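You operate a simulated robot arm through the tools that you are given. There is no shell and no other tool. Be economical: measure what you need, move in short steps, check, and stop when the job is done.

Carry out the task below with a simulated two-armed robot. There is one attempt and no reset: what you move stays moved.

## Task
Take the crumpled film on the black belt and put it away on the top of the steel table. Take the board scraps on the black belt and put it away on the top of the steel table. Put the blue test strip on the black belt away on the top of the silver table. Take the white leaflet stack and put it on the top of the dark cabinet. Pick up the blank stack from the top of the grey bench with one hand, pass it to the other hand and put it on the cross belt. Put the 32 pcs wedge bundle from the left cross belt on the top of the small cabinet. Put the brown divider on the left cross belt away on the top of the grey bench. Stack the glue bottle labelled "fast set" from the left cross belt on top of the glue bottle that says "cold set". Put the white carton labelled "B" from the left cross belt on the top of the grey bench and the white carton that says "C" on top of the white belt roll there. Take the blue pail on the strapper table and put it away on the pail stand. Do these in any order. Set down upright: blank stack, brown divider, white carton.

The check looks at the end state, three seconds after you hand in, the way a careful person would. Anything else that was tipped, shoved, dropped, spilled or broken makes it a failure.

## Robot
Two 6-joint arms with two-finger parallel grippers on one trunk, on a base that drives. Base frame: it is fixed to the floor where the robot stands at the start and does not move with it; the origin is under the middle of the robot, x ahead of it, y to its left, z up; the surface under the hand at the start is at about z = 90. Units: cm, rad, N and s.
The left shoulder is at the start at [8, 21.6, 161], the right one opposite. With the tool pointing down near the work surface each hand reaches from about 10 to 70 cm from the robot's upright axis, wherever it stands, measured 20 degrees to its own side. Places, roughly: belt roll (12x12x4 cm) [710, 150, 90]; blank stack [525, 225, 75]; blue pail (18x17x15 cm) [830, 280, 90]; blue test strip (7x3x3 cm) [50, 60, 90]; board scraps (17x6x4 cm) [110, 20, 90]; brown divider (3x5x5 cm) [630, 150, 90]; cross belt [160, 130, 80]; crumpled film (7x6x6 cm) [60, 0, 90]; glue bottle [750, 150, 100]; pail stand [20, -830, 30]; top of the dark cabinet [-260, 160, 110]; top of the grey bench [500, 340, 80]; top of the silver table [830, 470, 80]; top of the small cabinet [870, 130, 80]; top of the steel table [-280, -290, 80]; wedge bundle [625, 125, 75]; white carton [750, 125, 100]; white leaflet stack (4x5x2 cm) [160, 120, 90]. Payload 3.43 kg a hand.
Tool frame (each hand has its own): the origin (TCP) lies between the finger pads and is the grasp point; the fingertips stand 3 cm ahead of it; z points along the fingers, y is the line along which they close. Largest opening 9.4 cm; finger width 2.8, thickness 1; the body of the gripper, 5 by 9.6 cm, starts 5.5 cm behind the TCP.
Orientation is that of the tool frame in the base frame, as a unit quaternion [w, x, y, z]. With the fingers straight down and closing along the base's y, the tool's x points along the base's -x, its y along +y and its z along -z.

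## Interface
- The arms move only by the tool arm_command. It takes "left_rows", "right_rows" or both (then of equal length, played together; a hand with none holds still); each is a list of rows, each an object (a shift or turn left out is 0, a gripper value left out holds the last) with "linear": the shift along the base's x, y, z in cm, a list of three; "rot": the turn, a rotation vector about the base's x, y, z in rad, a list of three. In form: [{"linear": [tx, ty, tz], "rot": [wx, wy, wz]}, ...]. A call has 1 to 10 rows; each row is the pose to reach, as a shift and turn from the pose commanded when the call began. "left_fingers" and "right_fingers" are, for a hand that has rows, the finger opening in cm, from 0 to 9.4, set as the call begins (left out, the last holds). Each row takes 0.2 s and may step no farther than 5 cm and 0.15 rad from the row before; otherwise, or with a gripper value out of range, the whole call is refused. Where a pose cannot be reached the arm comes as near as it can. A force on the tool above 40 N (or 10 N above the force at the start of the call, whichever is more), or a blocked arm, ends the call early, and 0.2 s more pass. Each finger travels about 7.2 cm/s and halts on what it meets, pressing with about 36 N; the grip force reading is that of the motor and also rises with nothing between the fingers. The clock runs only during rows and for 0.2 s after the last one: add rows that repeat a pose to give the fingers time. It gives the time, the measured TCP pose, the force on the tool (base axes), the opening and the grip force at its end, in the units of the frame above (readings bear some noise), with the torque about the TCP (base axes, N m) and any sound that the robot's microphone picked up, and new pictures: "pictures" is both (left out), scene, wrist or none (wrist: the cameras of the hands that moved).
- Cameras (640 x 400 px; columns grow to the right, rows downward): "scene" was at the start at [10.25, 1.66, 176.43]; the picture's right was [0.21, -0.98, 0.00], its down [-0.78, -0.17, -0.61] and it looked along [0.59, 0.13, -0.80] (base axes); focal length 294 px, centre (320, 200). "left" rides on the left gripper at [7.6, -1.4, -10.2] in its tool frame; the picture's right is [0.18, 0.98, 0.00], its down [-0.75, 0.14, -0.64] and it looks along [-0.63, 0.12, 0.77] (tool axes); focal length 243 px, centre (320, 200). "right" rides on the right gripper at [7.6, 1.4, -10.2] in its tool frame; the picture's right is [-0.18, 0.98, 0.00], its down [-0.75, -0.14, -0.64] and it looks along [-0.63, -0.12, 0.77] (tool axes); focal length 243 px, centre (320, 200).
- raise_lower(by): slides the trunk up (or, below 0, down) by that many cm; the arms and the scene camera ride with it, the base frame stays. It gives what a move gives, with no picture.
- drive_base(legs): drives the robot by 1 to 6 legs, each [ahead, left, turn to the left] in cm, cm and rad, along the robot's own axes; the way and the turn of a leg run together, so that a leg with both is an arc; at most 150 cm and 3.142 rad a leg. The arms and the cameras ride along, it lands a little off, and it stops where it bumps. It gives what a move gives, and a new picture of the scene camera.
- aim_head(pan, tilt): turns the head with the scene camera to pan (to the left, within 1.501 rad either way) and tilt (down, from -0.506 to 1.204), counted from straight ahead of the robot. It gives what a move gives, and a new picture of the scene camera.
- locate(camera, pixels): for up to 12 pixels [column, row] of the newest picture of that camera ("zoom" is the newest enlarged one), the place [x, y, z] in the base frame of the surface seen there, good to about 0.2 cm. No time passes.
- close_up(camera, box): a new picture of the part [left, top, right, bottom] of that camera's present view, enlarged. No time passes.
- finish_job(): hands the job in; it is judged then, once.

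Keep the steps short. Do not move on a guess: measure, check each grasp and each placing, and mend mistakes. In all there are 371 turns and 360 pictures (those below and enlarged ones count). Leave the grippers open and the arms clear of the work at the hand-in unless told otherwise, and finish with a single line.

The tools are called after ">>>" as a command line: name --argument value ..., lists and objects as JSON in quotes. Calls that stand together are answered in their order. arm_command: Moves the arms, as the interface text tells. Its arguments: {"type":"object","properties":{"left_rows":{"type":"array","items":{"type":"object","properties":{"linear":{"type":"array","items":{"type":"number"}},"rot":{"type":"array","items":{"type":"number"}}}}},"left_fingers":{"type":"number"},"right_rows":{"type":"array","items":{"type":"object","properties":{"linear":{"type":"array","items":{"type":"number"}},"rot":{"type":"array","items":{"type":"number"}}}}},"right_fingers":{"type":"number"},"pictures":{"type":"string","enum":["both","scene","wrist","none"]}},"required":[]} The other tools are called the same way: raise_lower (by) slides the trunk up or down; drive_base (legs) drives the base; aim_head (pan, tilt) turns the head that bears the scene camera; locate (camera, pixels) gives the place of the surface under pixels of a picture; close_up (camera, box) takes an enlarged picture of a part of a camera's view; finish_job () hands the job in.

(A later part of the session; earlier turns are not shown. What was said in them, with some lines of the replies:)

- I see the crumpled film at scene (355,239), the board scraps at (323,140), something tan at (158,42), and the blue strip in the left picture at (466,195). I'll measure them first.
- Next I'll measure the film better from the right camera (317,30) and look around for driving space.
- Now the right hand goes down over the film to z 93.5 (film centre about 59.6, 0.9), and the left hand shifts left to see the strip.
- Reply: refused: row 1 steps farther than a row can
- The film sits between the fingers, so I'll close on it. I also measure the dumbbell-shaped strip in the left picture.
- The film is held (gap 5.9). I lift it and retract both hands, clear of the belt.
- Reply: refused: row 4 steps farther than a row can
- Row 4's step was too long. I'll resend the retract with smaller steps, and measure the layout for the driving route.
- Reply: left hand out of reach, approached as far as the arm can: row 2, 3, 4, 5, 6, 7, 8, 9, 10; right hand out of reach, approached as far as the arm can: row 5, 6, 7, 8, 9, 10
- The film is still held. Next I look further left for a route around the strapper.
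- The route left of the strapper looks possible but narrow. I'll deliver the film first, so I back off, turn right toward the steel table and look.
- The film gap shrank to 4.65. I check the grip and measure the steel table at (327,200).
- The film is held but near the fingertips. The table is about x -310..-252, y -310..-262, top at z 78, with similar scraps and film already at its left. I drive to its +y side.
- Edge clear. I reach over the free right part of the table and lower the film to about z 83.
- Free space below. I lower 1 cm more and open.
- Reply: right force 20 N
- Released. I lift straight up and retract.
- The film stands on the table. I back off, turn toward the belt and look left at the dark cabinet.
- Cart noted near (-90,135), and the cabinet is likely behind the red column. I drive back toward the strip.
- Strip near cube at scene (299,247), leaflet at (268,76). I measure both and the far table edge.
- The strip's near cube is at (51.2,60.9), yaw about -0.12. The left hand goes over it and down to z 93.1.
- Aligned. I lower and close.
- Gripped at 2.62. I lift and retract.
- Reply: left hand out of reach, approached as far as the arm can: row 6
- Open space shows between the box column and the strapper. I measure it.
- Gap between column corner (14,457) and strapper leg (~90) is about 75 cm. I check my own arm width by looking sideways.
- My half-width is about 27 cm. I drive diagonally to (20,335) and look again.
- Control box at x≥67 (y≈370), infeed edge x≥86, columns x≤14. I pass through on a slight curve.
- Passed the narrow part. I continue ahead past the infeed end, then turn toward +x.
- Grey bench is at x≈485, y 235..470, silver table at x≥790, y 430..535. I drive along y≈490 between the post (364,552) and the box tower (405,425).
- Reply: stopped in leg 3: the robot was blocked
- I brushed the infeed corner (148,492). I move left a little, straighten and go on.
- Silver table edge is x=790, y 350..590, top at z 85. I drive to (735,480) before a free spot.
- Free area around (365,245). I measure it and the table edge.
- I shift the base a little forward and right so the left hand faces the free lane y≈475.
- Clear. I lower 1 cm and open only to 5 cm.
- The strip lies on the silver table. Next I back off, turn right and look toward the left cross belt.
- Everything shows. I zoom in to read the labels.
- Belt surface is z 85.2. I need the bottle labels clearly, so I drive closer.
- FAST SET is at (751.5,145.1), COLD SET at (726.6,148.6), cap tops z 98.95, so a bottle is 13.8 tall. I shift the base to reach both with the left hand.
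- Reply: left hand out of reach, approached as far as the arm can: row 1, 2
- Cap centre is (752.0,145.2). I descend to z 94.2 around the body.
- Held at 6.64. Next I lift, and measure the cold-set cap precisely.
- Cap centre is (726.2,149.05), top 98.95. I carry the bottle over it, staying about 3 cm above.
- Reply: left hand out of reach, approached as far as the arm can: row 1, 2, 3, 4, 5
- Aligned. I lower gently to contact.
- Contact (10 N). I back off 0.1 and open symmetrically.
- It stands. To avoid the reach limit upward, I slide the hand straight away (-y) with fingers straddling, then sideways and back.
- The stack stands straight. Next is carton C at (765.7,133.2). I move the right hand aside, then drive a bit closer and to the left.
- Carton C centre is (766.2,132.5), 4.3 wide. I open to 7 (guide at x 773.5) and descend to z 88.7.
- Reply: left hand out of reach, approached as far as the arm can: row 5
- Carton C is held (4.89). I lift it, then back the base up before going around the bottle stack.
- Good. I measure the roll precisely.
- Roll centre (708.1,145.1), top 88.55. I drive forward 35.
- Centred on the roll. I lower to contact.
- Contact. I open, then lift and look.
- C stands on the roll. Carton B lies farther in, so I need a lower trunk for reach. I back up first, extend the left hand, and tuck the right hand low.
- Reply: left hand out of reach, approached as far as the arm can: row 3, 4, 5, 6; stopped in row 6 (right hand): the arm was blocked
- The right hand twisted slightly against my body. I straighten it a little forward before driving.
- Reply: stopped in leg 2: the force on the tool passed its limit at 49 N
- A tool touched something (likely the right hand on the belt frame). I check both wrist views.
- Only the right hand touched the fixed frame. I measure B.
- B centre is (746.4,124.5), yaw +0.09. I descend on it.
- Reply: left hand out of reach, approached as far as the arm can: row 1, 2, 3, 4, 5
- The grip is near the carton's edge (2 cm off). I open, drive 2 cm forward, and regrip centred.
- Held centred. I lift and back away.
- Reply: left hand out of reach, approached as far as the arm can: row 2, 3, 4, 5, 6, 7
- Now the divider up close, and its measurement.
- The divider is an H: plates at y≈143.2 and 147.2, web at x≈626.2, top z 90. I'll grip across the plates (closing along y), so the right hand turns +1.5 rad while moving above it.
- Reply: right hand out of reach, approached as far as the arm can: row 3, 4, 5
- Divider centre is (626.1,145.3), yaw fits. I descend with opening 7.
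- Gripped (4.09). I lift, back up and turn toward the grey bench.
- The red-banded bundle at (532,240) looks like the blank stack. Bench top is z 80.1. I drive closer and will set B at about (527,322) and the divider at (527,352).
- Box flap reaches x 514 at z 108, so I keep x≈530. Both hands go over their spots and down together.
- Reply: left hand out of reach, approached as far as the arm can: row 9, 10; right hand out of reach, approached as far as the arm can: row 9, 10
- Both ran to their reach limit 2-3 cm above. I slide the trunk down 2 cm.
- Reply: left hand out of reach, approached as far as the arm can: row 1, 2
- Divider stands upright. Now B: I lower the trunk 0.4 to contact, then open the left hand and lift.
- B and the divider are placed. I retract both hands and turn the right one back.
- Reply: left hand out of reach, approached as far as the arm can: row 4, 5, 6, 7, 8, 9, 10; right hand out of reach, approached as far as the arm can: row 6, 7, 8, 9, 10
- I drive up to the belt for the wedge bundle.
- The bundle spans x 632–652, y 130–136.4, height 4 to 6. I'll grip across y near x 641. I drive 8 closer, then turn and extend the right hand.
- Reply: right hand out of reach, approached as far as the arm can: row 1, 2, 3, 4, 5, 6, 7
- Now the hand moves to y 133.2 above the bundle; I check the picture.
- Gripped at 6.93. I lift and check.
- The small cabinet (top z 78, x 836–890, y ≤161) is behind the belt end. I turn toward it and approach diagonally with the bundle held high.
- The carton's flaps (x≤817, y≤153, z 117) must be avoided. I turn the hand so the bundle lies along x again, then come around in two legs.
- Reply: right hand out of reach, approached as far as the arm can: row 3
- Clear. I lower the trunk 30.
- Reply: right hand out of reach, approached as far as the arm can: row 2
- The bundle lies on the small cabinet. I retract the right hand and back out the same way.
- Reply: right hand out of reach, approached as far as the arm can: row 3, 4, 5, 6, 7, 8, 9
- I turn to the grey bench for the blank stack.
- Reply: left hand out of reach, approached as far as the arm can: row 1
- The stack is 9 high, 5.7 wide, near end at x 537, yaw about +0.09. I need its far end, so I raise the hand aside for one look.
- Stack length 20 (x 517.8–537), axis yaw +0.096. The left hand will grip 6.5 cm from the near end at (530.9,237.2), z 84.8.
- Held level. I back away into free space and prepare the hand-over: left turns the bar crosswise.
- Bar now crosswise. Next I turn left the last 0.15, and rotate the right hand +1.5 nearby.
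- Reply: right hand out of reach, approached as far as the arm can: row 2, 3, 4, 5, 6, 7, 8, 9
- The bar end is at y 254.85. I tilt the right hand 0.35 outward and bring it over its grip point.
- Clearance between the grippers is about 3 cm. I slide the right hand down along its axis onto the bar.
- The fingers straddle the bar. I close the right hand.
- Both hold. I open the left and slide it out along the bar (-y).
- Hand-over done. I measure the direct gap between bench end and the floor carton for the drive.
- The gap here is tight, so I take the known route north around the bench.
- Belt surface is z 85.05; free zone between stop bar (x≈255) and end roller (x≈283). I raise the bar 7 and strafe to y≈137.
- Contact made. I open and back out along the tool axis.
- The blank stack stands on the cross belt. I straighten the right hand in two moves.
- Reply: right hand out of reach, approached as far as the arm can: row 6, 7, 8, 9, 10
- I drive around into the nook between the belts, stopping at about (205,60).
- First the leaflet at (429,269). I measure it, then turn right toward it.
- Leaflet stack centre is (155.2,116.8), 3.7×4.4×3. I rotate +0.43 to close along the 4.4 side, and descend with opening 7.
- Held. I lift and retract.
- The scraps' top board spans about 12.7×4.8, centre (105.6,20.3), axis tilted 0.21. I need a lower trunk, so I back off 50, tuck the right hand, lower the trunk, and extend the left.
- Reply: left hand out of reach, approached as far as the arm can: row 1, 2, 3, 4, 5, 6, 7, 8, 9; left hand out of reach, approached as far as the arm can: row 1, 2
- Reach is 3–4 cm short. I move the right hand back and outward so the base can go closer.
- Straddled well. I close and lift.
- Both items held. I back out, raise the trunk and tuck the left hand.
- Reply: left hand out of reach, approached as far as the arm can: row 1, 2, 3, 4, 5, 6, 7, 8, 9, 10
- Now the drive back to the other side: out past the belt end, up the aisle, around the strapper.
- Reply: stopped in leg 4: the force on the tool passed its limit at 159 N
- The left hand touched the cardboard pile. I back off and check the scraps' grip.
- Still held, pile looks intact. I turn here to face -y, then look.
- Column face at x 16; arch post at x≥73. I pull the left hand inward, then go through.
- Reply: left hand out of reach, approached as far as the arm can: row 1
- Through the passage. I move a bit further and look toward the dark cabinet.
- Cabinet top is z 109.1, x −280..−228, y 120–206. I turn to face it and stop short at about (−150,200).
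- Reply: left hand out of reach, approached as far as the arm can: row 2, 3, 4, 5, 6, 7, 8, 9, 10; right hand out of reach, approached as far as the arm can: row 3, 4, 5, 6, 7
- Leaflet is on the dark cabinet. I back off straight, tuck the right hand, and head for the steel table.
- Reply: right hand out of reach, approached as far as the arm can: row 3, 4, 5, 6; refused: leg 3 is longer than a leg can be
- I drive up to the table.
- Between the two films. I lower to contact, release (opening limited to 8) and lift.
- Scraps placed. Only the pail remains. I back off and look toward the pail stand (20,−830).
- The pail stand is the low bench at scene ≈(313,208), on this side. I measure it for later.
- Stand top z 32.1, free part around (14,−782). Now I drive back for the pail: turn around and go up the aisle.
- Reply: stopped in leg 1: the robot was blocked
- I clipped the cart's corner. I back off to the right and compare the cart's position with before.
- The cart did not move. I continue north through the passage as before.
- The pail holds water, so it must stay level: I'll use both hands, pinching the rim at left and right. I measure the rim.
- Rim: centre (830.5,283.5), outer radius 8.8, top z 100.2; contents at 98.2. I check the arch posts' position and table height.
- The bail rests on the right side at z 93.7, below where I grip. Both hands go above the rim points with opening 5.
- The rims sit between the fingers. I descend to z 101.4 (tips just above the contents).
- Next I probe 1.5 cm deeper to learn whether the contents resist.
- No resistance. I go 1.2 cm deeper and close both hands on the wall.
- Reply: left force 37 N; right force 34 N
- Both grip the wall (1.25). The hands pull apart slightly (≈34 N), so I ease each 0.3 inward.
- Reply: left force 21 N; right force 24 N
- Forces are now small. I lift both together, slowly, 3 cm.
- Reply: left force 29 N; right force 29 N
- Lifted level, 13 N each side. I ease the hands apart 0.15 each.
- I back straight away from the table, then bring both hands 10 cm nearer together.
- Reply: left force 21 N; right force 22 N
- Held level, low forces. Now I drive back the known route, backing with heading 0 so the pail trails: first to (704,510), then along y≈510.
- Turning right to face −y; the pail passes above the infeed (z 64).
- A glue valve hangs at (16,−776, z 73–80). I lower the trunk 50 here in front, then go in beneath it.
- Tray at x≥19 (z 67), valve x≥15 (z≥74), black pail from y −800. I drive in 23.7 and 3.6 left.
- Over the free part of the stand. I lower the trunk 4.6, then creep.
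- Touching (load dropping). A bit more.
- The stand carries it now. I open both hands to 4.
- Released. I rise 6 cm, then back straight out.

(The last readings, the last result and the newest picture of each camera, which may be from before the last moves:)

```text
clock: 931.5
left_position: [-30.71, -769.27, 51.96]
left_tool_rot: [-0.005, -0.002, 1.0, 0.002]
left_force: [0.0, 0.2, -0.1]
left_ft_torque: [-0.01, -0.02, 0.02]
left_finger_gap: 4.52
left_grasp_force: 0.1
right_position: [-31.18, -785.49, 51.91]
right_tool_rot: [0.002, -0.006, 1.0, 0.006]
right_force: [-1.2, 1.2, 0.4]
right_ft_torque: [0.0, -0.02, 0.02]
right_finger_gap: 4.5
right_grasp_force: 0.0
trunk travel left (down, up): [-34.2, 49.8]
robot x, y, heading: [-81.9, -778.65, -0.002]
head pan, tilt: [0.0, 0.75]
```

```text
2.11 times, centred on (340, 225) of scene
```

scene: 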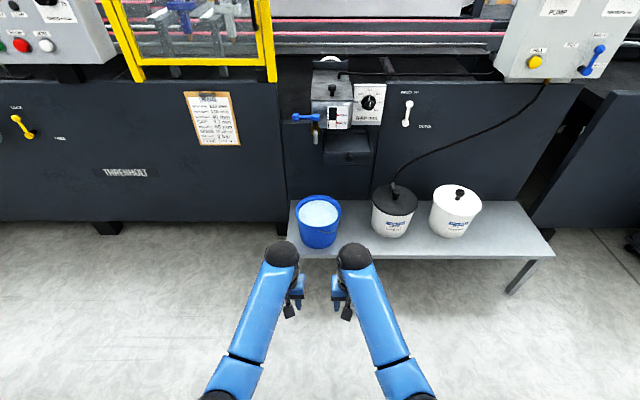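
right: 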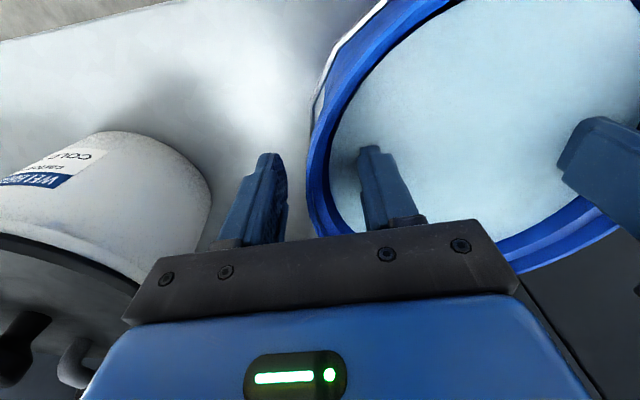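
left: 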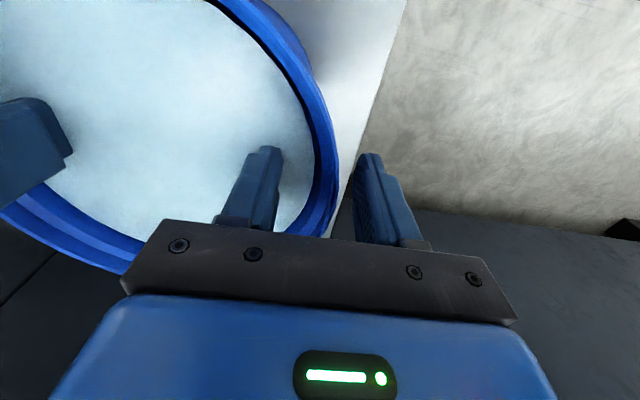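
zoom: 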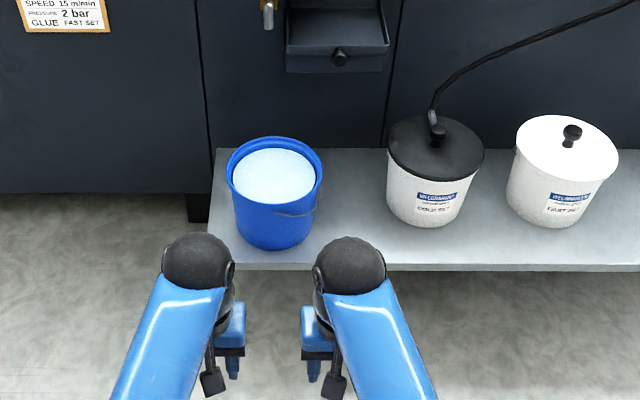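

The pail stands upright on the stand. I open both grippers fully and hand in.

>>> arm_command --left_rows '[{}, {}, {}, {}]' --right_rows '[{}, {}, {}, {}]' --left_fingers 9.4 --right_fingers 9.4 --pictures "none"

>>> finish_job

```text
clock: 932.5
left_position: [-30.8, -769.34, 52.02]
left_tool_rot: [-0.004, -0.002, 1.0, 0.002]
left_force: [1.0, -0.6, 0.2]
left_ft_torque: [0.02, 0.02, -0.01]
left_finger_gap: 9.4
left_grasp_force: 0.0
right_position: [-31.08, -785.42, 51.97]
right_tool_rot: [0.003, -0.006, 1.0, 0.005]
right_force: [0.8, 0.1, 1.1]
right_ft_torque: [0.0, 0.0, -0.01]
right_finger_gap: 9.42
right_grasp_force: 0.1
trunk travel left (down, up): [-34.2, 49.8]
robot x, y, heading: [-82.32, -778.12, 0.003]
head pan, tilt: [0.0, 0.75]
```

```text
The job is handed in.
```

All the items are in their places and the job is handed in; I brushed the strapper infeed, belt frame, box pile and cart while driving, the cart measured unmoved and I saw no shift in the others, though I did not measure those.
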